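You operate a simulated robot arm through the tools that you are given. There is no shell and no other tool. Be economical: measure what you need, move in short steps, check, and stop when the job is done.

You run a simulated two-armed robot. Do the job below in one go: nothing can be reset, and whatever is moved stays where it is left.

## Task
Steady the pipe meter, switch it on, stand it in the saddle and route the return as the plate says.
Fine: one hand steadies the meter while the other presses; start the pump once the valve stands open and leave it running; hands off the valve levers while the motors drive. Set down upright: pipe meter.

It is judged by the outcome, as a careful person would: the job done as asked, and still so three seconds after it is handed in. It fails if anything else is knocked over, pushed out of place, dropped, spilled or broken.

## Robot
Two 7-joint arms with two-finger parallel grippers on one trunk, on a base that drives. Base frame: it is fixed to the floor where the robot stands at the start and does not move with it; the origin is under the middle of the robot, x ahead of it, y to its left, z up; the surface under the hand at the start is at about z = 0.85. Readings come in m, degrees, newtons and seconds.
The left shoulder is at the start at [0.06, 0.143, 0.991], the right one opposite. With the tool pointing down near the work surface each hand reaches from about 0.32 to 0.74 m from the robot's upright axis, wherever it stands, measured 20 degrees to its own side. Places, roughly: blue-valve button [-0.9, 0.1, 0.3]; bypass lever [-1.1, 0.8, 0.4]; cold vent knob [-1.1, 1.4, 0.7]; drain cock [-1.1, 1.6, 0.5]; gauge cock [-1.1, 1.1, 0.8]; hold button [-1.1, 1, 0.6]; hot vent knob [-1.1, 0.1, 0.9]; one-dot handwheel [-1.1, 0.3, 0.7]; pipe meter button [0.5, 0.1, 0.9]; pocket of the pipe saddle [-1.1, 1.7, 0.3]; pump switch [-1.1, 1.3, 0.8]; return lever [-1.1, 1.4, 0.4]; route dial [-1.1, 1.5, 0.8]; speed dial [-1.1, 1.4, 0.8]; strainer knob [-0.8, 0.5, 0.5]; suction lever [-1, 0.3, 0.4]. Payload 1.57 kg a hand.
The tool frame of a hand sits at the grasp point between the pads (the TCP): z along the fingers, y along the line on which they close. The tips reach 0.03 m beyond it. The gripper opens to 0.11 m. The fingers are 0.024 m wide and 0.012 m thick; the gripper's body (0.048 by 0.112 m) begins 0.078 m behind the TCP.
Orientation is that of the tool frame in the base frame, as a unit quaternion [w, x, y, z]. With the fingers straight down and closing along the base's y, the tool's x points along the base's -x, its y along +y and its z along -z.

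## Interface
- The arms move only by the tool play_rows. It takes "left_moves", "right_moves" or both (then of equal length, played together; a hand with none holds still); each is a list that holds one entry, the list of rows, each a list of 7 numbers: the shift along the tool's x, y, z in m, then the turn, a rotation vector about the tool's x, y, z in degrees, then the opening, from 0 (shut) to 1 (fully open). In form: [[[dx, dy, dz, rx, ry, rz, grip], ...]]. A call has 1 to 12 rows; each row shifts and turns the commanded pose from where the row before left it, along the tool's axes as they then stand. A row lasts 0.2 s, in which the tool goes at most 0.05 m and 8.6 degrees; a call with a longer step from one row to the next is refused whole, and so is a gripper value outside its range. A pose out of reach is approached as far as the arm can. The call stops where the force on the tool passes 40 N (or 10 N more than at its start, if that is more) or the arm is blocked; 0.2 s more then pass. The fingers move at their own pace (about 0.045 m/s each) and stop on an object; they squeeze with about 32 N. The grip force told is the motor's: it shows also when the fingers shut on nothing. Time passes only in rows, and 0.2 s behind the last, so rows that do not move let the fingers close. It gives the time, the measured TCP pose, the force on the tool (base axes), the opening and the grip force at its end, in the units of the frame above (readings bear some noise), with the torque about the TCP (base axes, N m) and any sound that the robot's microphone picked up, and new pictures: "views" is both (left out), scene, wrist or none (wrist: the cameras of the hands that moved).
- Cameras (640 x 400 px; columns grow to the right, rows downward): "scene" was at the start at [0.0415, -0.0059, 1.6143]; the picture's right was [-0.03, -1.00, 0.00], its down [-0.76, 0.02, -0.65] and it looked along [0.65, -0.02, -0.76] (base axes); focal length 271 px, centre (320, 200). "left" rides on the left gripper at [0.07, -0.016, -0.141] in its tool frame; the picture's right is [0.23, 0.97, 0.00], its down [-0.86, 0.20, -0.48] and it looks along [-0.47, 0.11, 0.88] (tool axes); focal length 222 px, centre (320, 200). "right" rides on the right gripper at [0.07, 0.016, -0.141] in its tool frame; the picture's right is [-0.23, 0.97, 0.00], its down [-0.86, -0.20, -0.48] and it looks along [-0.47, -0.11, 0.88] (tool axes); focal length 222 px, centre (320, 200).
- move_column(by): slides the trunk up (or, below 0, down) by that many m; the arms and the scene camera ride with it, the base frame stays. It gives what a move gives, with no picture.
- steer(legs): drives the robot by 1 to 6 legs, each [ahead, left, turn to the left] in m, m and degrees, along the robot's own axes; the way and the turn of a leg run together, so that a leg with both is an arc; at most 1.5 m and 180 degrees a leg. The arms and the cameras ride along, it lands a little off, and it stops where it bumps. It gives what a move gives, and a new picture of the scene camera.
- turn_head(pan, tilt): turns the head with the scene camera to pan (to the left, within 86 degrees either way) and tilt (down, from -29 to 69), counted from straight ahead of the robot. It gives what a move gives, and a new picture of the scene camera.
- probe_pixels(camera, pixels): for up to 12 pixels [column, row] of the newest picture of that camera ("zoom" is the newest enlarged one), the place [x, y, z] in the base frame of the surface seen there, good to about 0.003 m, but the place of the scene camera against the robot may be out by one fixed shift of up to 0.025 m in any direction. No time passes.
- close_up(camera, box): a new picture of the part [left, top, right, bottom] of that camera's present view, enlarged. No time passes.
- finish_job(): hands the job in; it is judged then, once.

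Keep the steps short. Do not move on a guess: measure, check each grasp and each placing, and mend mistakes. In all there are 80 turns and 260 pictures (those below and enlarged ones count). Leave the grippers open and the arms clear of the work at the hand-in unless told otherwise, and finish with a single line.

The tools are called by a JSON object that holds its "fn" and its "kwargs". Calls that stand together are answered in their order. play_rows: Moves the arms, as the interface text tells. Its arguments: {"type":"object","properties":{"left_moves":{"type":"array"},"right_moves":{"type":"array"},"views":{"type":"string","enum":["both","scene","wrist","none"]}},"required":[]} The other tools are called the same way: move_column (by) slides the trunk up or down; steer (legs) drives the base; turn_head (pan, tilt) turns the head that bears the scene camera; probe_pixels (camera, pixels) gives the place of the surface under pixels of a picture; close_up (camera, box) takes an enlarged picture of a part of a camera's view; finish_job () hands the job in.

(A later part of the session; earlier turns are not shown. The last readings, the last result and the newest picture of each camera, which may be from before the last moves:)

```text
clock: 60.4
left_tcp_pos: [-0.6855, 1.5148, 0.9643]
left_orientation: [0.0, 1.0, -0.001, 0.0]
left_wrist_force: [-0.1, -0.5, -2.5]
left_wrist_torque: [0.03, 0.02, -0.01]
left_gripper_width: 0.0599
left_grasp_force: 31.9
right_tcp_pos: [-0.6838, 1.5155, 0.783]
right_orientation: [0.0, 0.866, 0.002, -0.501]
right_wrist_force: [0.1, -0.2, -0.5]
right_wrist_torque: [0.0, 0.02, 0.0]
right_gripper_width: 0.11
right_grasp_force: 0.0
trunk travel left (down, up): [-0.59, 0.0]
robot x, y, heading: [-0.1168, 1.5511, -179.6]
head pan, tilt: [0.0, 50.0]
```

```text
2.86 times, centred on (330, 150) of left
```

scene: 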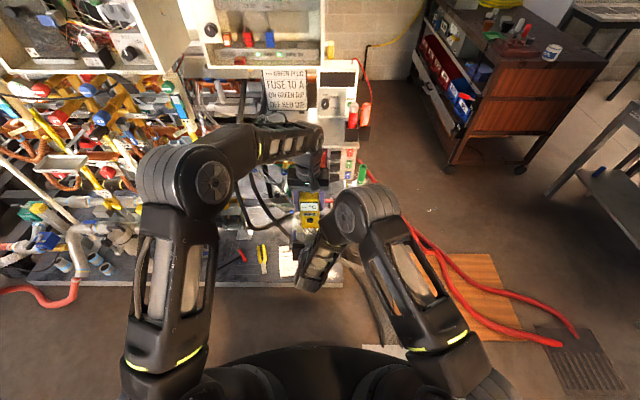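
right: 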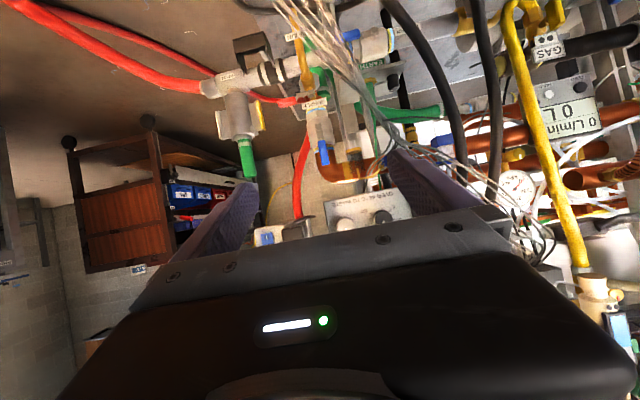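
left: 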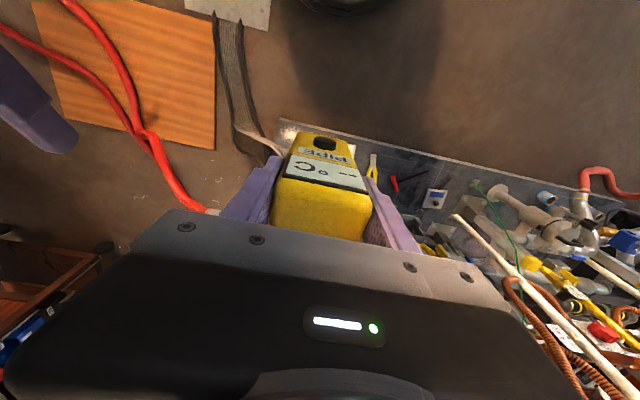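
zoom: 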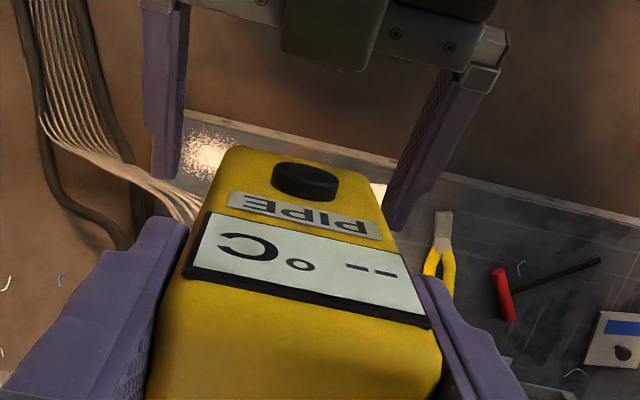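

The open right fingers straddle the meter symmetrically from below. I'll raise to z≈0.903 and close.

{"fn": "play_rows", "kwargs": {"right_moves": [[[-0.0347, 0, -0.02, 0, 0, 0, 1], [-0.0347, 0, -0.02, 0, 0, 0, 1], [-0.0347, 0, -0.02, 0, 0, 0, 1], [0, 0, 0, 0, 0, 0, 0.7], [0, 0, 0, 0, 0, 0, 0.5], [0, 0, 0, 0, 0, 0, 0.4], [0, 0, 0, 0, 0, 0, 0.4], [0, 0, 0, 0, 0, 0, 0.4]]], "views": "wrist"}}

{"fn": "close_up", "kwargs": {"camera": "left", "box": [220, 80, 440, 220]}}

```text
clock: 62.2
left_tcp_pos: [-0.6855, 1.5162, 0.9638]
left_orientation: [0.001, 1.0, 0.001, 0.0]
left_wrist_force: [-0.9, 2.9, -4.2]
left_wrist_torque: [-0.1, 0.06, 0.26]
left_gripper_width: 0.0598
left_grasp_force: 32.1
right_tcp_pos: [-0.6819, 1.5154, 0.9027]
right_orientation: [0.002, 0.866, 0.003, -0.501]
right_wrist_force: [0.5, -2.7, 1.1]
right_wrist_torque: [0.23, -0.09, -0.24]
right_gripper_width: 0.0599
right_grasp_force: 30.1
trunk travel left (down, up): [-0.59, 0.0]
robot x, y, heading: [-0.1153, 1.5524, -179.4]
head pan, tilt: [0.0, 50.0]
```

right: 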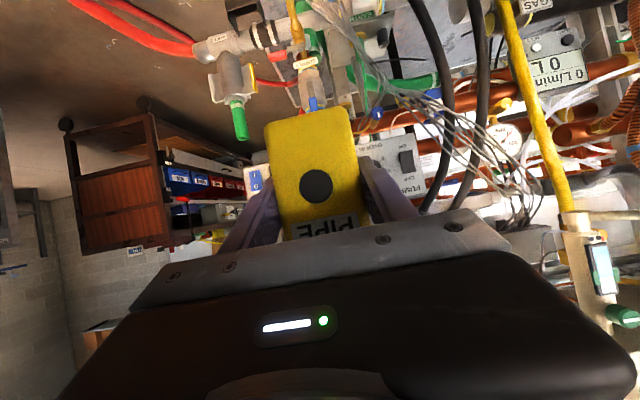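

```text
2.86 times, centred on (330, 150) of left
```

zoom: 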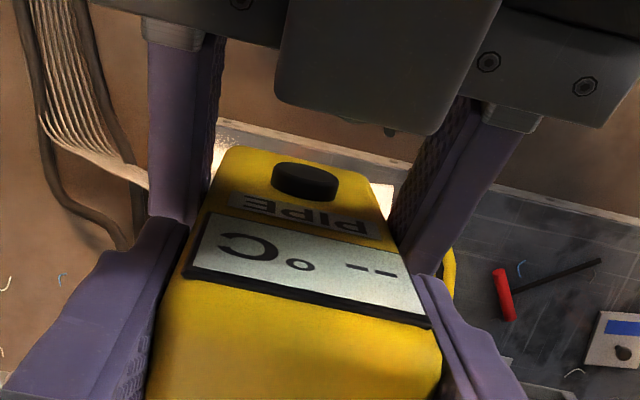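

Both hands grip the meter at 0.060. Now the left opens, shifts up 22 mm and grips again near the top.

{"fn": "play_rows", "kwargs": {"left_moves": [[[0, 0, 0, 0, 0, 0, 0.8], [0, 0, 0, 0, 0, 0, 0.8], [0, 0, -0.011, 0, 0, 0, 0.8], [0, 0, -0.011, 0, 0, 0, 0.8], [0, 0, 0, 0, 0, 0, 0.6], [0, 0, 0, 0, 0, 0, 0.4], [0, 0, 0, 0, 0, 0, 0.4], [0, 0, 0, 0, 0, 0, 0.4]]], "views": "wrist"}}

{"fn": "close_up", "kwargs": {"camera": "left", "box": [220, 80, 440, 260]}}

```text
clock: 64.0
left_tcp_pos: [-0.6842, 1.5156, 0.9865]
left_orientation: [0.001, 1.0, 0.0, 0.0]
left_wrist_force: [-0.9, 3.0, -0.4]
left_wrist_torque: [0.0, -0.08, 0.13]
left_gripper_width: 0.0598
left_grasp_force: 31.6
right_tcp_pos: [-0.6825, 1.5159, 0.9032]
right_orientation: [0.002, 0.866, 0.003, -0.501]
right_wrist_force: [0.1, -4.2, -0.6]
right_wrist_torque: [0.31, 0.08, -0.13]
right_gripper_width: 0.0597
right_grasp_force: 31.7
trunk travel left (down, up): [-0.59, 0.0]
robot x, y, heading: [-0.1171, 1.5483, -179.7]
head pan, tilt: [0.0, 50.0]
```

left: 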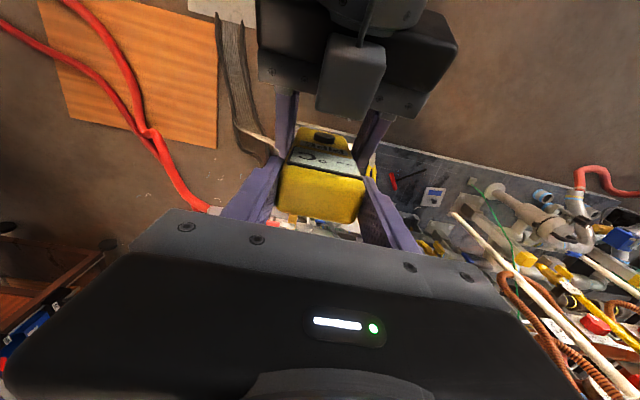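

```text
2.22 times, centred on (330, 170) of left
```

zoom: 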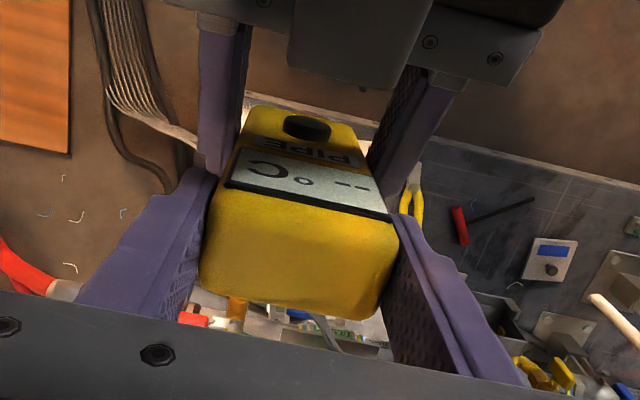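

The left holds near the top. Next the right opens, shifts up 27 mm and grips again.

{"fn": "play_rows", "kwargs": {"right_moves": [[[0, 0, 0, 0, 0, 0, 0.8], [0, 0, 0, 0, 0, 0, 0.8], [-0.0117, 0, -0.00675, 0, 0, 0, 0.8], [-0.0117, 0, -0.00675, 0, 0, 0, 0.8], [0, 0, 0, 0, 0, 0, 0.6], [0, 0, 0, 0, 0, 0, 0.4], [0, 0, 0, 0, 0, 0, 0.4], [0, 0, 0, 0, 0, 0, 0.4]]], "views": "wrist"}}

{"fn": "close_up", "kwargs": {"camera": "left", "box": [220, 80, 440, 260]}}

```text
clock: 65.8
left_tcp_pos: [-0.6856, 1.5156, 0.9869]
left_orientation: [0.0, 1.0, 0.0, 0.0]
left_wrist_force: [1.0, 4.2, 0.3]
left_wrist_torque: [0.0, 0.09, 0.37]
left_gripper_width: 0.0598
left_grasp_force: 32.0
right_tcp_pos: [-0.6819, 1.5163, 0.9303]
right_orientation: [0.001, 0.865, 0.003, -0.501]
right_wrist_force: [-0.8, -5.2, -0.1]
right_wrist_torque: [0.3, -0.15, -0.32]
right_gripper_width: 0.0595
right_grasp_force: 32.0
trunk travel left (down, up): [-0.59, 0.0]
robot x, y, heading: [-0.1191, 1.5509, -179.7]
head pan, tilt: [0.0, 50.0]
```

right: 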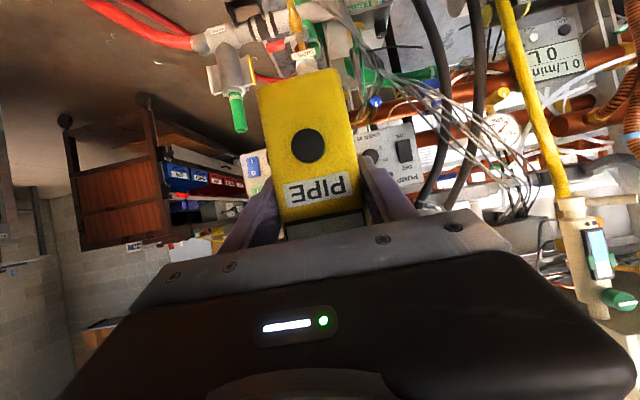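

```text
2.22 times, centred on (330, 170) of left
```

zoom: 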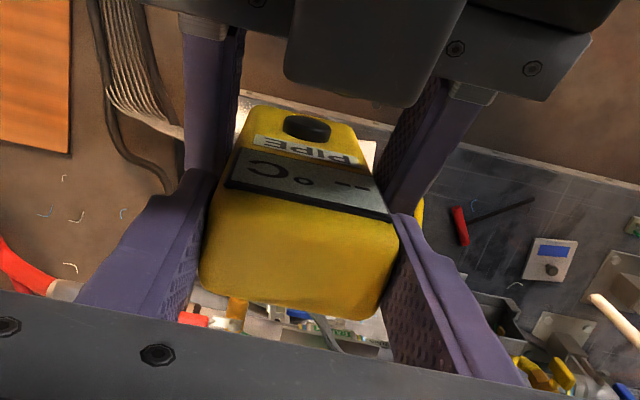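

The right grips at 0.0595 with 32 N. The left opens, lifts off and retreats to the left.

{"fn": "play_rows", "kwargs": {"left_moves": [[[0, 0, 0, 0, 0, 0, 1], [0, 0, 0, 0, 0, 0, 1], [0, 0, 0, 0, 0, 0, 1], [0, 0, -0.025, 0, 0, 0, 1], [0, 0, -0.025, 0, 0, 0, 1], [0, 0, -0.02, 0, 0, 0, 1], [0.02, 0.04, 0, 0, 0, 0, 1], [0.02, 0.04, 0, 0, 0, 0, 1], [0.02, 0.04, 0, 0, 0, 0, 1], [0.02, 0.04, 0, 0, 0, 0, 1], [0.03, 0.03, 0, 0, 0, 0, 1]]], "views": "both"}}

{"fn": "close_up", "kwargs": {"camera": "scene", "box": [240, 170, 400, 300]}}

```text
clock: 68.2
left_tcp_pos: [-0.5729, 1.3241, 1.0564]
left_orientation: [0.001, 1.0, 0.0, -0.002]
left_wrist_force: [-0.2, 0.1, -0.6]
left_wrist_torque: [0.02, 0.03, 0.04]
left_gripper_width: 0.1099
left_grasp_force: 0.0
right_tcp_pos: [-0.6805, 1.5164, 0.9303]
right_orientation: [0.002, 0.865, 0.003, -0.501]
right_wrist_force: [-0.8, -1.1, -0.2]
right_wrist_torque: [0.0, -0.01, -0.02]
right_gripper_width: 0.0595
right_grasp_force: 31.8
trunk travel left (down, up): [-0.59, 0.0]
robot x, y, heading: [-0.1162, 1.5531, -179.4]
head pan, tilt: [0.0, 50.0]
```

scene: 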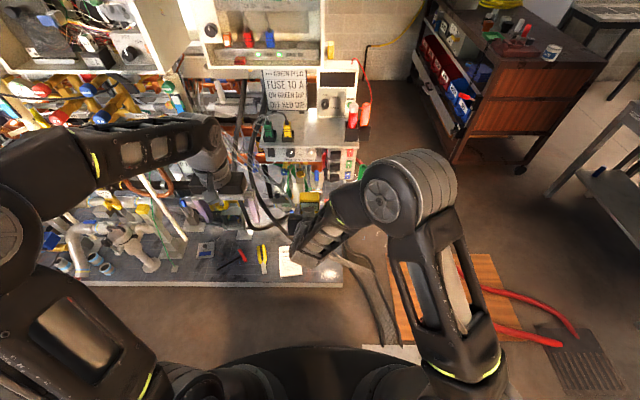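
left: 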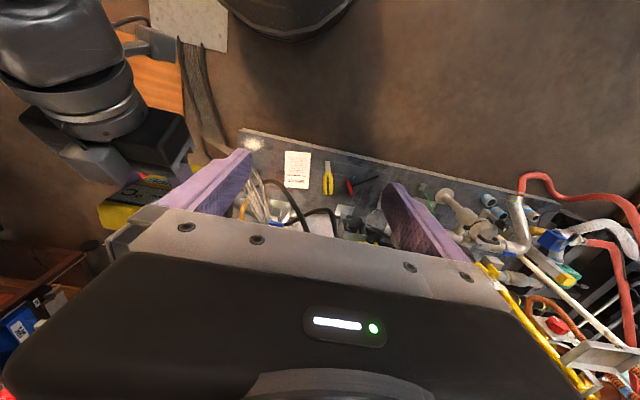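

```text
3.08 times, centred on (320, 235) of scene
```

zoom: 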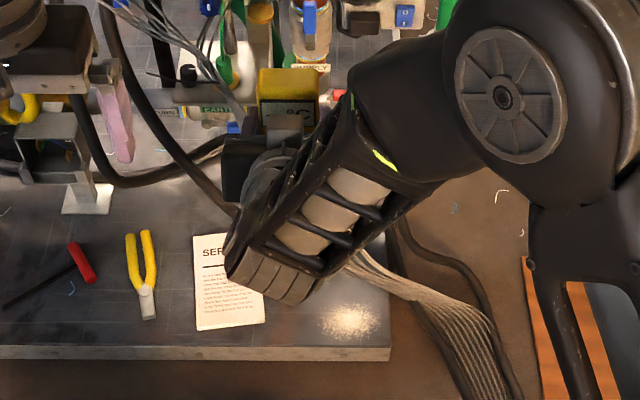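

The right hand now holds the meter alone, with its bottom 0.081 below the TCP. I'll tuck the left hand back and up and move the right hand over to my right side. Then I'll lower the trunk and check.

{"fn": "play_rows", "kwargs": {"left_moves": [[[0.02, 0.01, -0.02, 0, 0, 0, 1], [0.02, 0.01, -0.02, 0, 0, 0, 1], [0.02, 0.01, -0.02, 0, 0, 0, 1], [0.02, 0.01, -0.02, 0, 0, 0, 1], [0.02, 0.01, 0, 0, 0, 0, 1]]], "right_moves": [[[0, -0.037, 0, 0, 0, 0, 0.4], [0, -0.037, 0, 0, 0, 0, 0.4], [0, -0.037, 0, 0, 0, 0, 0.4], [0, -0.037, 0, 0, 0, 0, 0.4], [0, -0.037, 0, 0, 0, 0, 0.4]]], "views": "none"}}

{"fn": "move_column", "kwargs": {"by": -0.36}}

{"fn": "turn_head", "kwargs": {"pan": -8, "tilt": 35}}

```text
clock: 69.4
left_tcp_pos: [-0.4738, 1.2762, 1.1382]
left_orientation: [0.001, 1.0, 0.0, -0.001]
left_wrist_force: [0.6, 0.5, -0.8]
left_wrist_torque: [-0.04, 0.03, -0.02]
left_gripper_width: 0.1101
left_grasp_force: 0.1
right_tcp_pos: [-0.682, 1.7015, 0.9311]
right_orientation: [0.002, 0.866, 0.003, -0.5]
right_wrist_force: [0.1, 0.6, -0.4]
right_wrist_torque: [-0.01, -0.05, -0.03]
right_gripper_width: 0.0594
right_grasp_force: 32.0
trunk travel left (down, up): [-0.59, 0.0]
robot x, y, heading: [-0.118, 1.5521, -179.6]
head pan, tilt: [0.0, 50.0]
```

```text
clock: 72.9
left_tcp_pos: [-0.4752, 1.2757, 0.7775]
left_orientation: [0.0, 1.0, 0.0, 0.0]
left_wrist_force: [0.3, 0.8, 0.0]
left_wrist_torque: [0.01, 0.03, -0.03]
left_gripper_width: 0.1099
left_grasp_force: 0.0
right_tcp_pos: [-0.682, 1.7016, 0.5696]
right_orientation: [0.001, 0.866, 0.002, -0.501]
right_wrist_force: [0.1, -0.4, 0.4]
right_wrist_torque: [-0.01, -0.02, -0.03]
right_gripper_width: 0.0594
right_grasp_force: 32.1
trunk travel left (down, up): [-0.23, 0.36]
robot x, y, heading: [-0.1168, 1.55, -179.7]
head pan, tilt: [0.0, 50.0]
```

```text
clock: 73.7
left_tcp_pos: [-0.4746, 1.2762, 0.7789]
left_orientation: [0.0, 1.0, 0.0, 0.0]
left_wrist_force: [-0.1, -0.1, -0.7]
left_wrist_torque: [0.0, 0.02, -0.01]
left_gripper_width: 0.11
left_grasp_force: 0.0
right_tcp_pos: [-0.6842, 1.7022, 0.5687]
right_orientation: [0.001, 0.866, 0.003, -0.501]
right_wrist_force: [0.6, 0.0, -0.4]
right_wrist_torque: [0.02, -0.03, 0.0]
right_gripper_width: 0.0596
right_grasp_force: 32.1
trunk travel left (down, up): [-0.23, 0.36]
robot x, y, heading: [-0.1143, 1.5508, -179.6]
head pan, tilt: [-8.0, 35.0]
```

scene: 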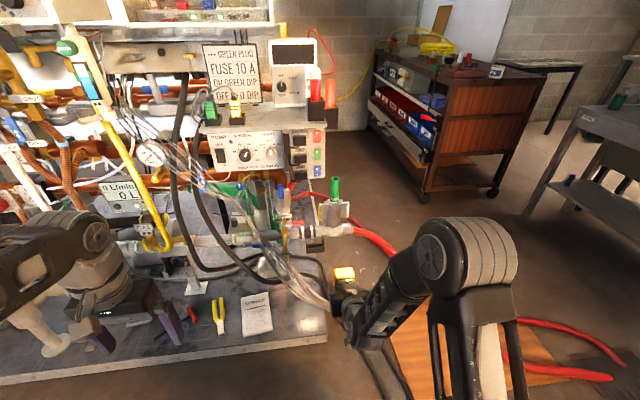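

The meter bottom is at about 0.49, above the bundle there. I'll drive ahead 0.25 m and 0.045 m left.

{"fn": "steer", "kwargs": {"legs": [[0.25, 0.045, 0]]}}

{"fn": "play_rows", "kwargs": {"right_moves": [[[0, 0, 0, 0, 0, 0, 0.4]]], "views": "wrist"}}

{"fn": "close_up", "kwargs": {"camera": "right", "box": [180, 0, 440, 160]}}

```text
clock: 75.5
left_tcp_pos: [-0.7208, 1.2276, 0.7786]
left_orientation: [0.0, 1.0, 0.001, 0.0]
left_wrist_force: [0.4, -0.3, 0.0]
left_wrist_torque: [0.01, -0.01, 0.0]
left_gripper_width: 0.11
left_grasp_force: 0.1
right_tcp_pos: [-0.9309, 1.6525, 0.569]
right_orientation: [0.002, 0.865, 0.003, -0.501]
right_wrist_force: [0.1, -0.2, -0.2]
right_wrist_torque: [0.0, -0.02, 0.01]
right_gripper_width: 0.0599
right_grasp_force: 31.9
trunk travel left (down, up): [-0.23, 0.36]
robot x, y, heading: [-0.3639, 1.5039, -179.5]
head pan, tilt: [-8.0, 35.0]
```

scene: 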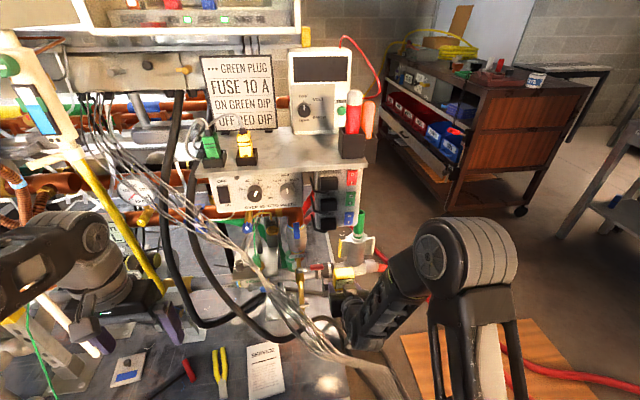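

```text
clock: 75.9
left_tcp_pos: [-0.7208, 1.2275, 0.7788]
left_orientation: [0.001, 1.0, 0.001, 0.0]
left_wrist_force: [0.1, 0.1, 0.1]
left_wrist_torque: [-0.01, -0.05, -0.01]
left_gripper_width: 0.1099
left_grasp_force: 0.0
right_tcp_pos: [-0.9298, 1.6542, 0.5689]
right_orientation: [0.002, 0.866, 0.004, -0.5]
right_wrist_force: [-0.3, 0.1, 0.3]
right_wrist_torque: [0.0, 0.0, -0.01]
right_gripper_width: 0.0596
right_grasp_force: 31.8
trunk travel left (down, up): [-0.23, 0.36]
robot x, y, heading: [-0.366, 1.5035, -179.7]
head pan, tilt: [-8.0, 35.0]
```

right: 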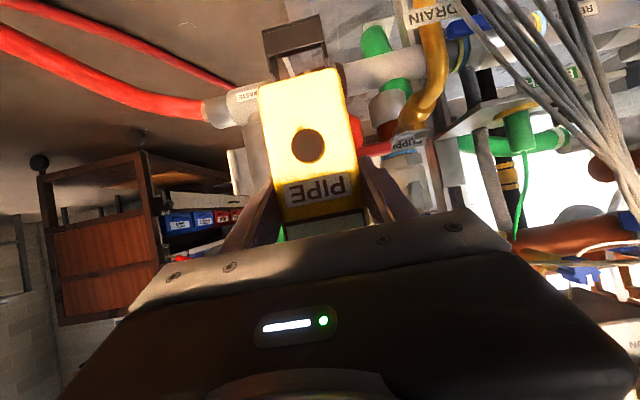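

```text
2.46 times, centred on (310, 80) of right
```

zoom: 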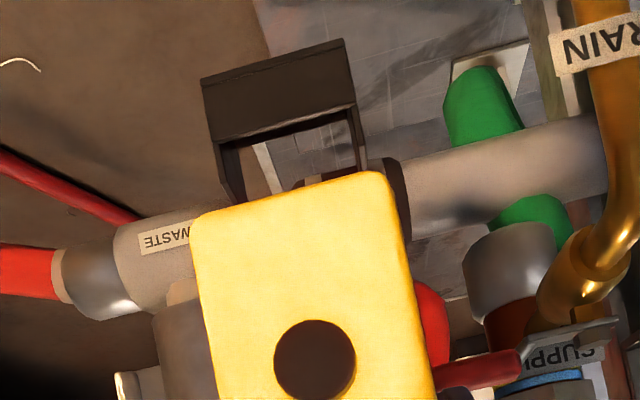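

The right camera sees the pocket clearly above the meter's lower end. I'll probe its corners and the meter's own bottom edge.

{"fn": "probe_pixels", "kwargs": {"camera": "zoom", "pixels": [[207, 90], [342, 48], [216, 140], [352, 100], [225, 170], [364, 135], [285, 128], [280, 85], [210, 225], [380, 190], [300, 215], [235, 185]]}}

{"fn": "close_up", "kwargs": {"camera": "right", "box": [250, 5, 346, 65]}}

```text
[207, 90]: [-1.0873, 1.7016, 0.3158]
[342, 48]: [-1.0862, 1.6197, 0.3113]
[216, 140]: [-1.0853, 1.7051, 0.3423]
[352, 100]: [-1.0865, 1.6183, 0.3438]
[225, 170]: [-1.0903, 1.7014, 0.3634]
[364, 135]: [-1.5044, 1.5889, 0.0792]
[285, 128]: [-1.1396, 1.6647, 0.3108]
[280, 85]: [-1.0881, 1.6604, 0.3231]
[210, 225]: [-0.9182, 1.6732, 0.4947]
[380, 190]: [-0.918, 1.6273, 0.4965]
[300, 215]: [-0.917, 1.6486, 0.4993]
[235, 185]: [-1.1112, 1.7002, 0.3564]
```

```text
6.67 times, centred on (298, 35) of right
```

zoom: 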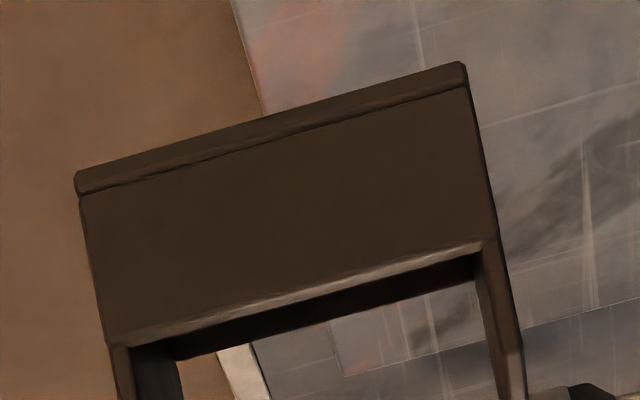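

Wrist camera readings: pocket front x≈−1.0865, y 1.618–1.704 (centre 1.661), rim z 0.343, floor z 0.311. Before driving 0.12 m closer, I'll check the clearance for the left hand.

{"fn": "probe_pixels", "kwargs": {"camera": "scene", "pixels": [[110, 150], [150, 190], [200, 225], [100, 200], [150, 270], [60, 330], [165, 330], [180, 260], [20, 320], [130, 165]]}}

{"fn": "close_up", "kwargs": {"camera": "scene", "box": [0, 60, 260, 400]}}

```text
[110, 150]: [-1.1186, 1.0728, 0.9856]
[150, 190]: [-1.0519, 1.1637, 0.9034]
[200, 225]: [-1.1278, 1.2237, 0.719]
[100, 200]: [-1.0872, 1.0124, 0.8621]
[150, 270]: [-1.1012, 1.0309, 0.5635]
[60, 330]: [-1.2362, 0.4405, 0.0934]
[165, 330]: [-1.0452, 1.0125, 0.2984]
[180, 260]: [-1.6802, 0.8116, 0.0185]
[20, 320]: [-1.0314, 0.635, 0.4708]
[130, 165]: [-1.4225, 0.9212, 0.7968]
```

```text
1.18 times, centred on (130, 230) of scene
```

zoom: 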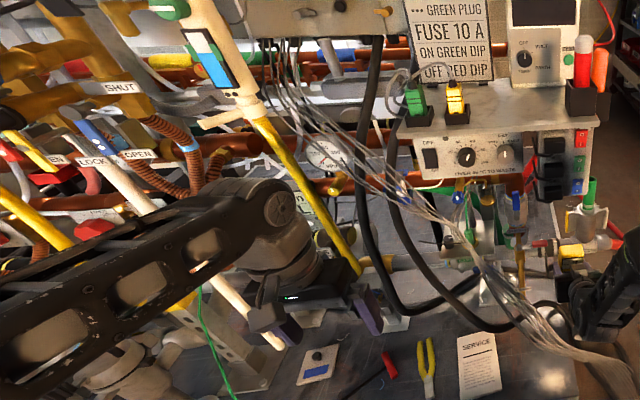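

Everything near the left hand stands at x≤−1.03, so it's clear. I'll drive ahead 0.12 m.

{"fn": "steer", "kwargs": {"legs": [[0.12, 0, 0]]}}

{"fn": "play_rows", "kwargs": {"right_moves": [[[0, 0, 0, 0, 0, 0, 0.4]]], "views": "wrist"}}

{"fn": "close_up", "kwargs": {"camera": "right", "box": [220, 0, 412, 120]}}

```text
clock: 77.1
left_tcp_pos: [-0.8416, 1.2257, 0.7778]
left_orientation: [0.0, 1.0, 0.0, 0.0]
left_wrist_force: [-0.3, 0.7, 0.1]
left_wrist_torque: [0.01, 0.0, 0.02]
left_gripper_width: 0.1101
left_grasp_force: 0.0
right_tcp_pos: [-1.0509, 1.6525, 0.569]
right_orientation: [0.002, 0.866, 0.004, -0.5]
right_wrist_force: [0.1, 0.3, 0.0]
right_wrist_torque: [0.02, -0.02, -0.03]
right_gripper_width: 0.0598
right_grasp_force: 31.7
trunk travel left (down, up): [-0.23, 0.36]
robot x, y, heading: [-0.4816, 1.5021, -179.3]
head pan, tilt: [-8.0, 35.0]
```

scene: 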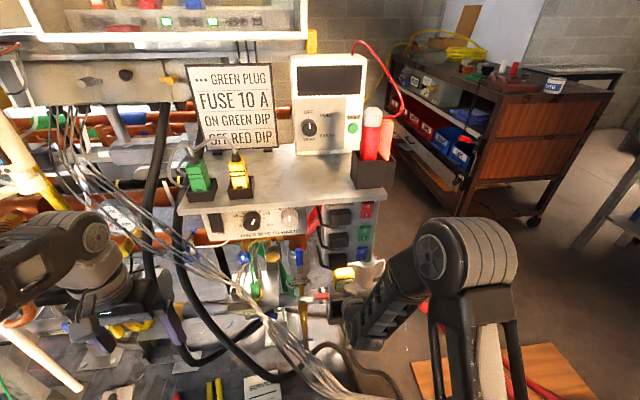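

```text
clock: 77.5
left_tcp_pos: [-0.8417, 1.2263, 0.7774]
left_orientation: [0.0, 1.0, 0.001, 0.0]
left_wrist_force: [-0.3, -0.1, 0.3]
left_wrist_torque: [0.01, -0.01, -0.01]
left_gripper_width: 0.11
left_grasp_force: 0.0
right_tcp_pos: [-1.0506, 1.652, 0.5692]
right_orientation: [0.002, 0.866, 0.004, -0.499]
right_wrist_force: [-0.7, -1.2, -0.4]
right_wrist_torque: [0.0, -0.05, 0.0]
right_gripper_width: 0.0597
right_grasp_force: 31.8
trunk travel left (down, up): [-0.23, 0.36]
robot x, y, heading: [-0.4847, 1.5026, -179.8]
head pan, tilt: [-8.0, 35.0]
```

right: 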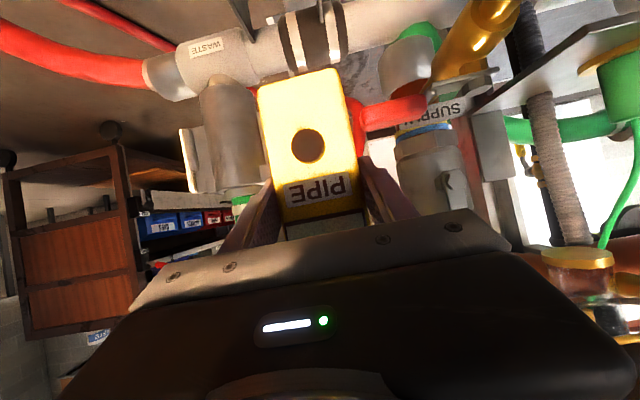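

```text
3.33 times, centred on (316, 60) of right
```

zoom: 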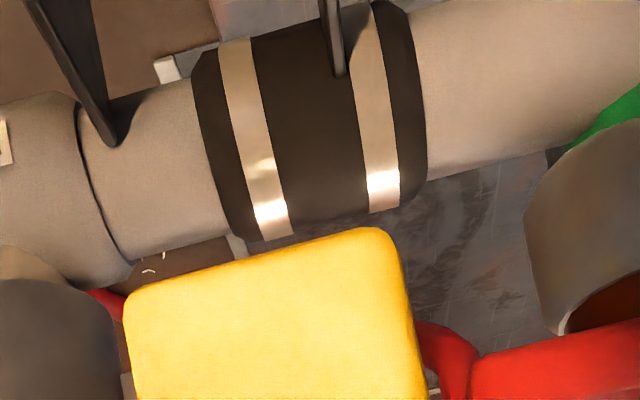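

I can now see the pipe, the clamp and the cheeks' rear ends. I'll probe these for depth clearance.

{"fn": "probe_pixels", "kwargs": {"camera": "zoom", "pixels": [[112, 138], [338, 70], [310, 60], [310, 130], [310, 200], [160, 130], [160, 200], [60, 180], [50, 320], [85, 90], [330, 10]]}}

{"fn": "close_up", "kwargs": {"camera": "scene", "box": [280, 230, 400, 320]}}

```text
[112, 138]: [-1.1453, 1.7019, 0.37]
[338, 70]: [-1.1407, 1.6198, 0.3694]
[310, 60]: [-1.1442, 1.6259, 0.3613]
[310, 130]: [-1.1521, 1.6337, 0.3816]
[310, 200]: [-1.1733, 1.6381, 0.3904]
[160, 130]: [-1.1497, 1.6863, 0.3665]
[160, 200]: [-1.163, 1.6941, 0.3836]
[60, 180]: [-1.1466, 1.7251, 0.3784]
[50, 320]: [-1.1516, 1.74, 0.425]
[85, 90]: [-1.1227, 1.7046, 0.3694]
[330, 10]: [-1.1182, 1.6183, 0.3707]
```

```text
4.44 times, centred on (340, 275) of scene
```

zoom: 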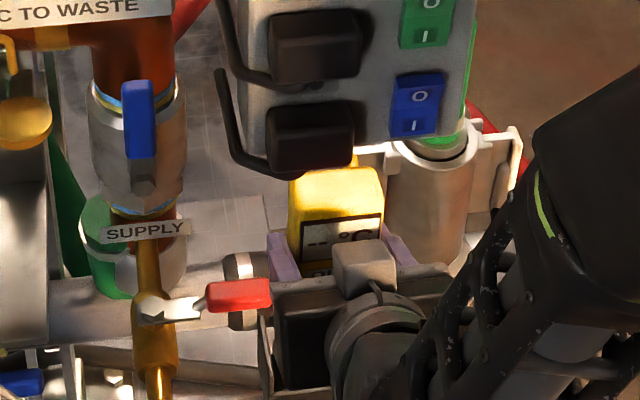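

The clamp front is at x≈−1.144 and the cheek tops are at z≈0.370. I'll check the red drain lever, which is close to my gripper body.

{"fn": "probe_pixels", "kwargs": {"camera": "zoom", "pixels": [[215, 297], [240, 297], [266, 293], [240, 308], [300, 330], [276, 330], [240, 265]]}}

{"fn": "probe_pixels", "kwargs": {"camera": "right", "pixels": [[370, 110], [420, 105], [390, 118], [360, 112], [395, 100], [355, 125]]}}

```text
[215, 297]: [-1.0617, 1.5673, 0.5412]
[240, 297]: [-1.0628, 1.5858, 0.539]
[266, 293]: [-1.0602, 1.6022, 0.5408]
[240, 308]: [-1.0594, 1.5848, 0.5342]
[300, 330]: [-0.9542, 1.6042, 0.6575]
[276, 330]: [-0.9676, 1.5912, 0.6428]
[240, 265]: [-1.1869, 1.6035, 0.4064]
```

```text
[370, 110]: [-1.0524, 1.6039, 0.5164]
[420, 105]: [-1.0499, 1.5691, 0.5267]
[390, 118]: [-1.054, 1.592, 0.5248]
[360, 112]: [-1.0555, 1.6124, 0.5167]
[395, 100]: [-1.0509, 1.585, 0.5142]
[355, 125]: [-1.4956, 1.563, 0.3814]
```

The drain lever tip reaches y≈1.612 at x≈−1.05, z≈0.52. Coming straight down could brush it with the gripper body. So I'll back 55 mm out, shift 9 mm right, go down in front of the lever with the trunk, and then enter under it over the low front rim.

{"fn": "play_rows", "kwargs": {"right_moves": [[[0.0138, 0, -0.0238, 0, 0, 0, 0.4], [0.0138, 0, -0.0238, 0, 0, 0, 0.4], [0, -0.009, 0, 0, 0, 0, 0.4]]], "views": "none"}}

{"fn": "move_column", "kwargs": {"by": -0.139}}

{"fn": "play_rows", "kwargs": {"right_moves": [[[0, 0, 0, 0, 0, 0, 0.4]]], "views": "both"}}

{"fn": "close_up", "kwargs": {"camera": "right", "box": [220, 0, 412, 120]}}

```text
clock: 78.3
left_tcp_pos: [-0.84, 1.2266, 0.777]
left_orientation: [0.0, 1.0, 0.001, 0.0]
left_wrist_force: [-0.3, 0.4, 0.5]
left_wrist_torque: [-0.02, 0.01, -0.02]
left_gripper_width: 0.11
left_grasp_force: 0.0
right_tcp_pos: [-0.9952, 1.6617, 0.5684]
right_orientation: [0.002, 0.866, 0.003, -0.501]
right_wrist_force: [-0.2, 0.3, -0.3]
right_wrist_torque: [0.03, 0.01, -0.01]
right_gripper_width: 0.0599
right_grasp_force: 31.9
trunk travel left (down, up): [-0.23, 0.36]
robot x, y, heading: [-0.4827, 1.5014, -179.4]
head pan, tilt: [-8.0, 35.0]
```

```text
clock: 80.0
left_tcp_pos: [-0.8417, 1.2257, 0.6387]
left_orientation: [-0.001, 1.0, 0.001, 0.0]
left_wrist_force: [0.6, 0.8, 0.1]
left_wrist_torque: [0.02, -0.01, 0.02]
left_gripper_width: 0.1099
left_grasp_force: 0.1
right_tcp_pos: [-0.9954, 1.6615, 0.4297]
right_orientation: [0.002, 0.866, 0.004, -0.5]
right_wrist_force: [-0.1, -0.5, -0.7]
right_wrist_torque: [-0.03, 0.02, -0.02]
right_gripper_width: 0.0594
right_grasp_force: 31.8
trunk travel left (down, up): [-0.091, 0.499]
robot x, y, heading: [-0.4855, 1.5008, -179.5]
head pan, tilt: [-8.0, 35.0]
```

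```text
clock: 80.4
left_tcp_pos: [-0.8407, 1.226, 0.6384]
left_orientation: [-0.001, 1.0, 0.001, -0.001]
left_wrist_force: [-0.2, 0.2, 0.1]
left_wrist_torque: [0.0, -0.01, 0.0]
left_gripper_width: 0.1102
left_grasp_force: 0.0
right_tcp_pos: [-0.9962, 1.6617, 0.4299]
right_orientation: [0.002, 0.866, 0.003, -0.5]
right_wrist_force: [0.6, 0.3, -0.7]
right_wrist_torque: [0.0, -0.02, 0.0]
right_gripper_width: 0.0596
right_grasp_force: 31.7
trunk travel left (down, up): [-0.091, 0.499]
robot x, y, heading: [-0.4876, 1.5022, -179.5]
head pan, tilt: [-8.0, 35.0]
```

scene: 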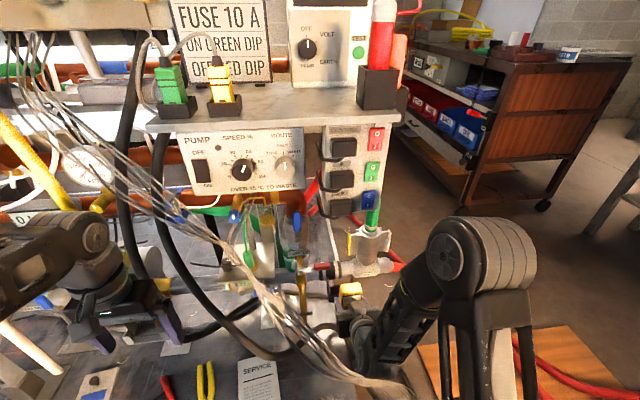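
right: 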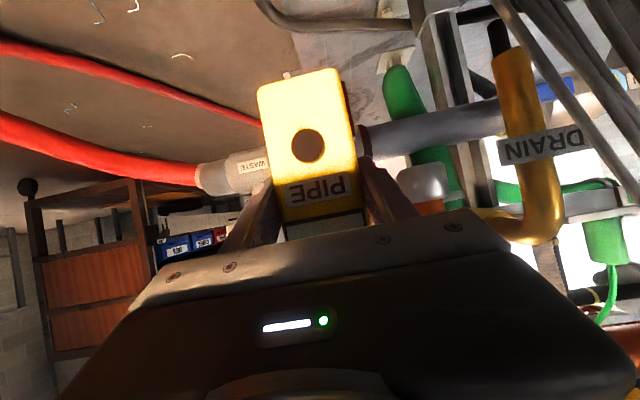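

```text
3.33 times, centred on (316, 60) of right
```

zoom: 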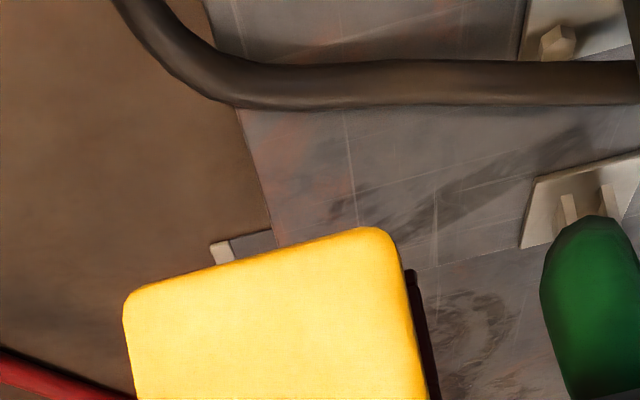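

Centred in y at 1.6617. I'll advance 0.112 m in −x at constant height, over the rim.

{"fn": "play_rows", "kwargs": {"right_moves": [[[-0.014, 0, 0.02425, 0, 0, 0, 0.4], [-0.014, 0, 0.02425, 0, 0, 0, 0.4], [-0.014, 0, 0.02425, 0, 0, 0, 0.4], [-0.0075, 0, 0.013, 0, 0, 0, 0.4], [-0.0065, 0, 0.01125, 0, 0, 0, 0.4]]], "views": "both"}}

{"fn": "close_up", "kwargs": {"camera": "scene", "box": [290, 220, 410, 310]}}

{"fn": "close_up", "kwargs": {"camera": "right", "box": [200, 0, 440, 150]}}

```text
clock: 81.6
left_tcp_pos: [-0.8406, 1.2269, 0.6388]
left_orientation: [0.0, 1.0, 0.001, 0.001]
left_wrist_force: [0.0, 0.3, 0.0]
left_wrist_torque: [-0.02, -0.01, 0.02]
left_gripper_width: 0.1102
left_grasp_force: 0.0
right_tcp_pos: [-1.1073, 1.6607, 0.4302]
right_orientation: [0.001, 0.866, 0.003, -0.5]
right_wrist_force: [0.0, -0.2, 0.4]
right_wrist_torque: [-0.03, 0.0, 0.04]
right_gripper_width: 0.0597
right_grasp_force: 32.4
trunk travel left (down, up): [-0.091, 0.499]
robot x, y, heading: [-0.485, 1.5034, -179.3]
head pan, tilt: [-8.0, 35.0]
```

scene: 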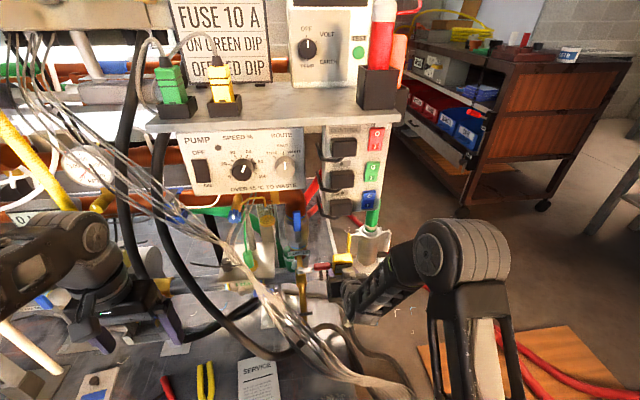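
right: 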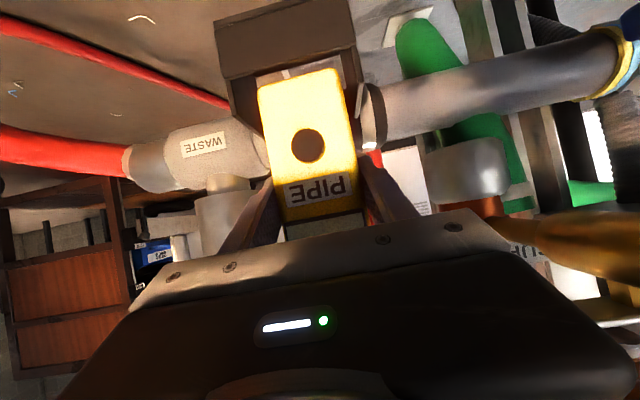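

```text
4.44 times, centred on (350, 265) of scene
```

zoom: 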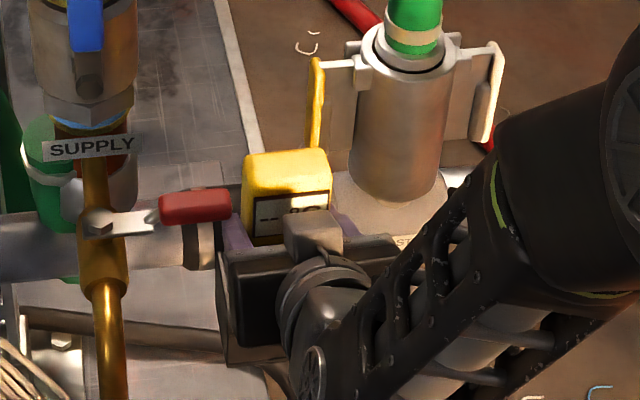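

```text
2.67 times, centred on (320, 75) of right
```

zoom: 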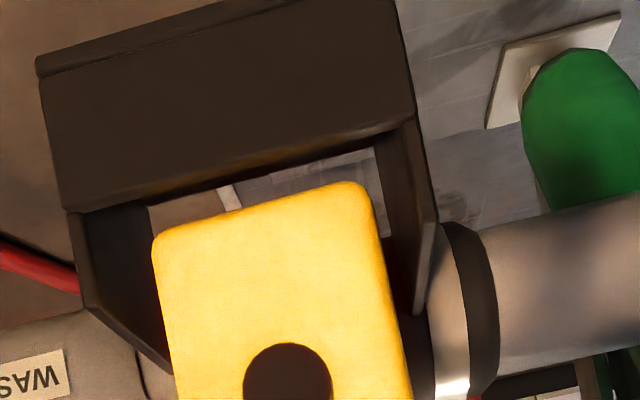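

The meter is over the pocket. I'll check the side gaps with probes on the meter's bottom corners and the rim's inner edges.

{"fn": "probe_pixels", "kwargs": {"camera": "zoom", "pixels": [[160, 240], [362, 190], [160, 300], [382, 260], [75, 212], [408, 125], [270, 215], [240, 165], [84, 260], [425, 200], [397, 300], [170, 340]]}}

```text
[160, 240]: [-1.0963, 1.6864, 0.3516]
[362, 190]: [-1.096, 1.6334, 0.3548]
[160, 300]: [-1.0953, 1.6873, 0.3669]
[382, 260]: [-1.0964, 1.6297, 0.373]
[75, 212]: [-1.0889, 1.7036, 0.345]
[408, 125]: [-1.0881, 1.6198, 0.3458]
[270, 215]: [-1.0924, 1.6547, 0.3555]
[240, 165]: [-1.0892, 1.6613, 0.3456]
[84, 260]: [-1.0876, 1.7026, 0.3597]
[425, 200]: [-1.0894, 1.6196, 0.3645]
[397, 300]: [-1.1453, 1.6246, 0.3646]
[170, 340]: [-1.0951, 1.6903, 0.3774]
```

The gaps are about 8–9 mm on each side. The meter front is 3 mm behind the inner rim. I'll go 5 mm deeper and then down in small steps to the floor.

{"fn": "play_rows", "kwargs": {"right_moves": [[[-0.0025, -0.001, 0.0043, 0, 0, 0, 0.4], [0.00866, 0, 0.005, 0, 0, 0, 0.4], [0.00866, 0, 0.005, 0, 0, 0, 0.4], [0.00866, 0, 0.005, 0, 0, 0, 0.4], [0.0026, 0, 0.0015, 0, 0, 0, 0.4], [0.0017, 0, 0.001, 0, 0, 0, 0.4]]], "views": "both"}}

{"fn": "close_up", "kwargs": {"camera": "right", "box": [200, 0, 440, 150]}}

{"fn": "close_up", "kwargs": {"camera": "scene", "box": [290, 220, 410, 310]}}

```text
clock: 83.0
left_tcp_pos: [-0.8399, 1.226, 0.6385]
left_orientation: [0.0, 1.0, 0.0, 0.0]
left_wrist_force: [-0.2, -0.7, 0.7]
left_wrist_torque: [-0.05, 0.0, -0.03]
left_gripper_width: 0.11
left_grasp_force: 0.0
right_tcp_pos: [-1.1118, 1.6606, 0.3939]
right_orientation: [0.002, 0.866, 0.004, -0.5]
right_wrist_force: [-0.3, -0.6, 0.3]
right_wrist_torque: [0.02, 0.0, -0.04]
right_gripper_width: 0.0597
right_grasp_force: 32.3
trunk travel left (down, up): [-0.091, 0.499]
robot x, y, heading: [-0.4817, 1.5039, -179.7]
head pan, tilt: [-8.0, 35.0]
```

scene: 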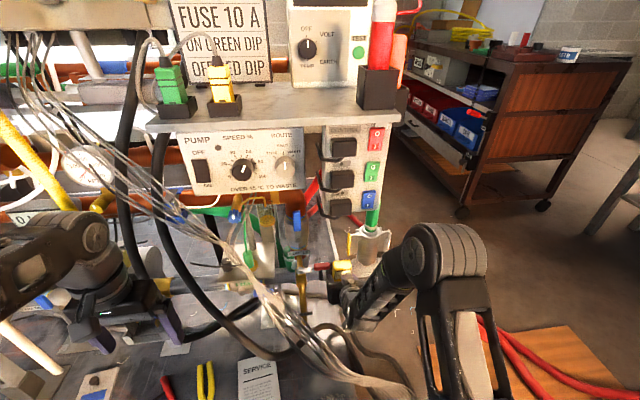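
right: 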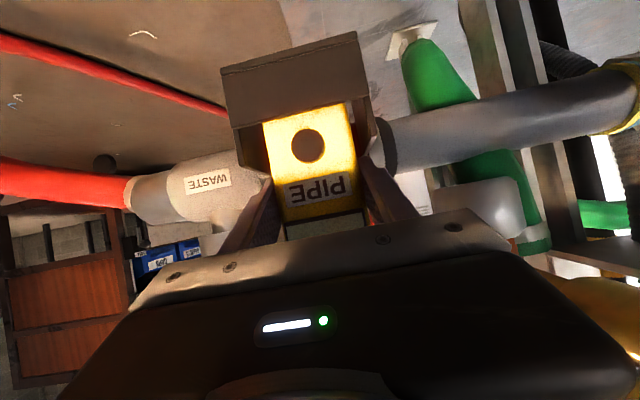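

```text
2.67 times, centred on (320, 75) of right
```

zoom: 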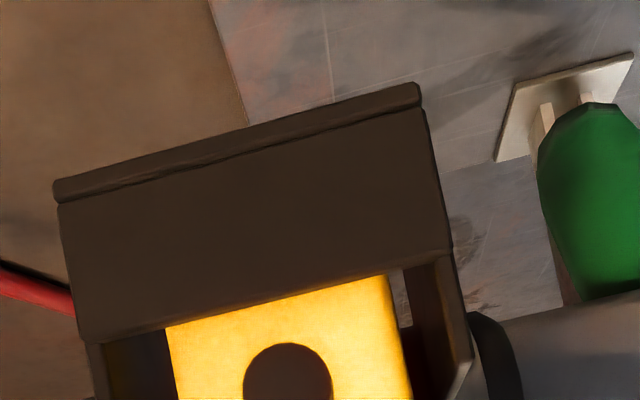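

```text
4.44 times, centred on (350, 265) of scene
```

zoom: 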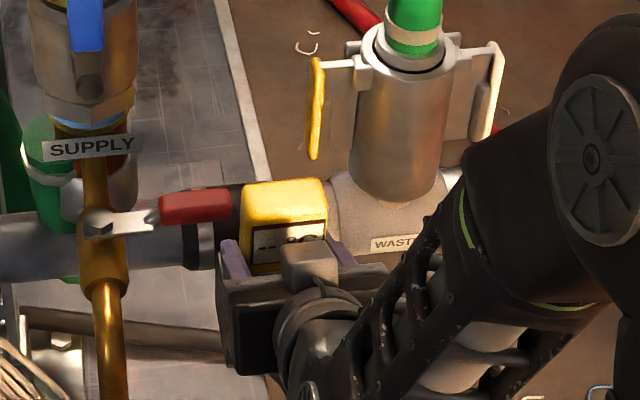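

No contact yet and the meter is well seated between the cheeks. I'll continue down in 1.3 mm steps.

{"fn": "play_rows", "kwargs": {"right_moves": [[[0.0011, 0, 0.00065, 0, 0, 0, 0.4], [0.0011, 0, 0.00065, 0, 0, 0, 0.4]]], "views": "none"}}

{"fn": "play_rows", "kwargs": {"right_moves": [[[0.0011, 0, 0.00065, 0, 0, 0, 0.4], [0, 0, 0, 0, 0, 0, 0.4]]], "views": "none"}}

{"fn": "play_rows", "kwargs": {"right_moves": [[[0.0011, 0, 0.00065, 0, 0, 0, 0.4], [0, 0, 0, 0, 0, 0, 0.4]]], "views": "none"}}

```text
clock: 83.6
left_tcp_pos: [-0.8402, 1.2277, 0.6405]
left_orientation: [0.0, 1.0, 0.002, -0.001]
left_wrist_force: [0.1, -0.5, -0.6]
left_wrist_torque: [-0.01, -0.02, 0.01]
left_gripper_width: 0.1101
left_grasp_force: 0.2
right_tcp_pos: [-1.1111, 1.6606, 0.3944]
right_orientation: [0.003, 0.865, 0.004, -0.501]
right_wrist_force: [9.1, -0.9, 8.5]
right_wrist_torque: [0.11, 0.01, 0.0]
right_gripper_width: 0.0596
right_grasp_force: 32.0
trunk travel left (down, up): [-0.091, 0.499]
robot x, y, heading: [-0.4788, 1.5014, -179.5]
head pan, tilt: [-8.0, 35.0]
```

```text
clock: 84.2
left_tcp_pos: [-0.8401, 1.2267, 0.6389]
left_orientation: [-0.001, 1.0, 0.001, -0.001]
left_wrist_force: [-0.1, -0.1, -0.4]
left_wrist_torque: [-0.01, -0.01, 0.01]
left_gripper_width: 0.1101
left_grasp_force: 0.0
right_tcp_pos: [-1.1121, 1.6618, 0.3948]
right_orientation: [0.002, 0.864, 0.003, -0.503]
right_wrist_force: [17.3, 0.3, 22.1]
right_wrist_torque: [0.04, 0.11, -0.03]
right_gripper_width: 0.0595
right_grasp_force: 31.7
trunk travel left (down, up): [-0.091, 0.499]
robot x, y, heading: [-0.4858, 1.5031, -179.6]
head pan, tilt: [-8.0, 35.0]
```

```text
clock: 84.7
left_tcp_pos: [-0.8392, 1.2266, 0.6377]
left_orientation: [0.0, 1.0, 0.001, -0.001]
left_wrist_force: [1.1, 0.2, -0.6]
left_wrist_torque: [0.02, 0.02, -0.02]
left_gripper_width: 0.1099
left_grasp_force: 0.0
right_tcp_pos: [-1.1119, 1.6613, 0.3941]
right_orientation: [0.002, 0.863, 0.003, -0.505]
right_wrist_force: [17.1, 0.8, 17.5]
right_wrist_torque: [0.25, -0.04, -0.14]
right_gripper_width: 0.0596
right_grasp_force: 32.4
trunk travel left (down, up): [-0.091, 0.499]
robot x, y, heading: [-0.4812, 1.4988, -179.6]
head pan, tilt: [-8.0, 35.0]
stopped in row 2 (right hand): the force on the tool passed its limit at 40 N (the readings are from after the stop); the commanded pose is now the measured one
```

Contact came with both +x and +z reaction, so the fingertips may be touching the clamp. I'll ease back 3 mm in +x, read the force and look.

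{"fn": "play_rows", "kwargs": {"right_moves": [[[0.0015, 0, -0.0026, 0, 0, 0, 0.4], [0, 0, 0, 0, 0, 0, 0.4]]], "views": "both"}}

{"fn": "close_up", "kwargs": {"camera": "right", "box": [200, 20, 440, 190]}}

{"fn": "close_up", "kwargs": {"camera": "scene", "box": [310, 235, 390, 295]}}

```text
clock: 85.3
left_tcp_pos: [-0.841, 1.2255, 0.6388]
left_orientation: [0.0, 1.0, 0.001, -0.001]
left_wrist_force: [0.2, 0.3, 0.1]
left_wrist_torque: [0.02, 0.0, -0.01]
left_gripper_width: 0.1099
left_grasp_force: 0.0
right_tcp_pos: [-1.1109, 1.6613, 0.3944]
right_orientation: [0.002, 0.863, 0.003, -0.505]
right_wrist_force: [-11.8, 1.1, 9.7]
right_wrist_torque: [0.17, 0.55, 0.17]
right_gripper_width: 0.0596
right_grasp_force: 31.6
trunk travel left (down, up): [-0.091, 0.499]
robot x, y, heading: [-0.4842, 1.5016, -179.7]
head pan, tilt: [-8.0, 35.0]
```

scene: 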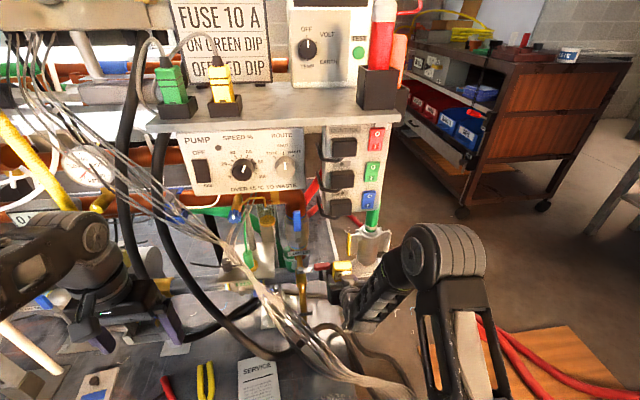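
right: 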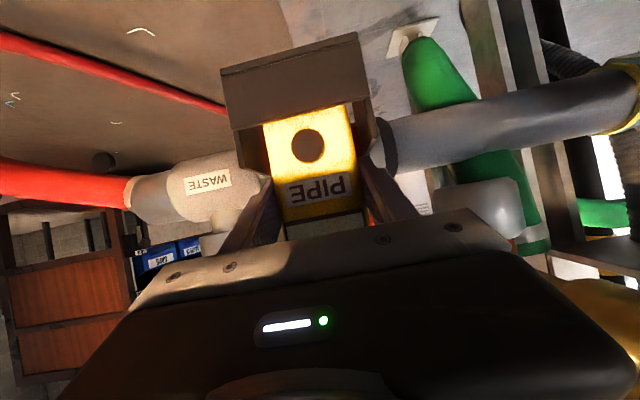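

```text
2.35 times, centred on (320, 105) of right
```

zoom: 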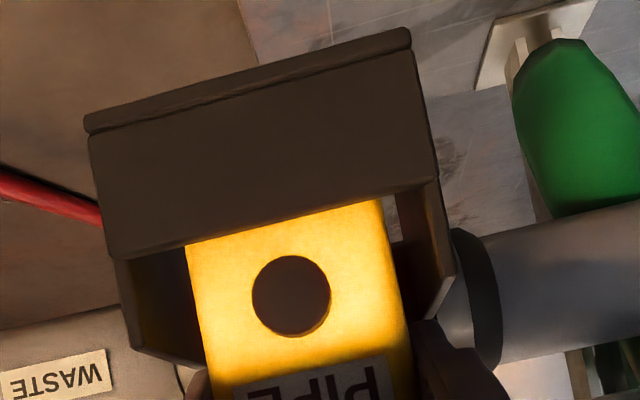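

```text
6.67 times, centred on (350, 265) of scene
```

zoom: 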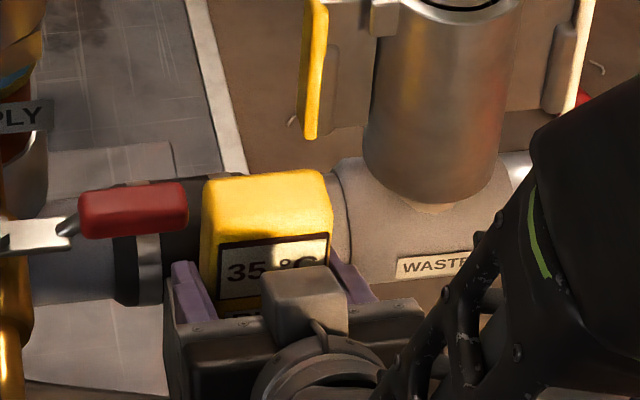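

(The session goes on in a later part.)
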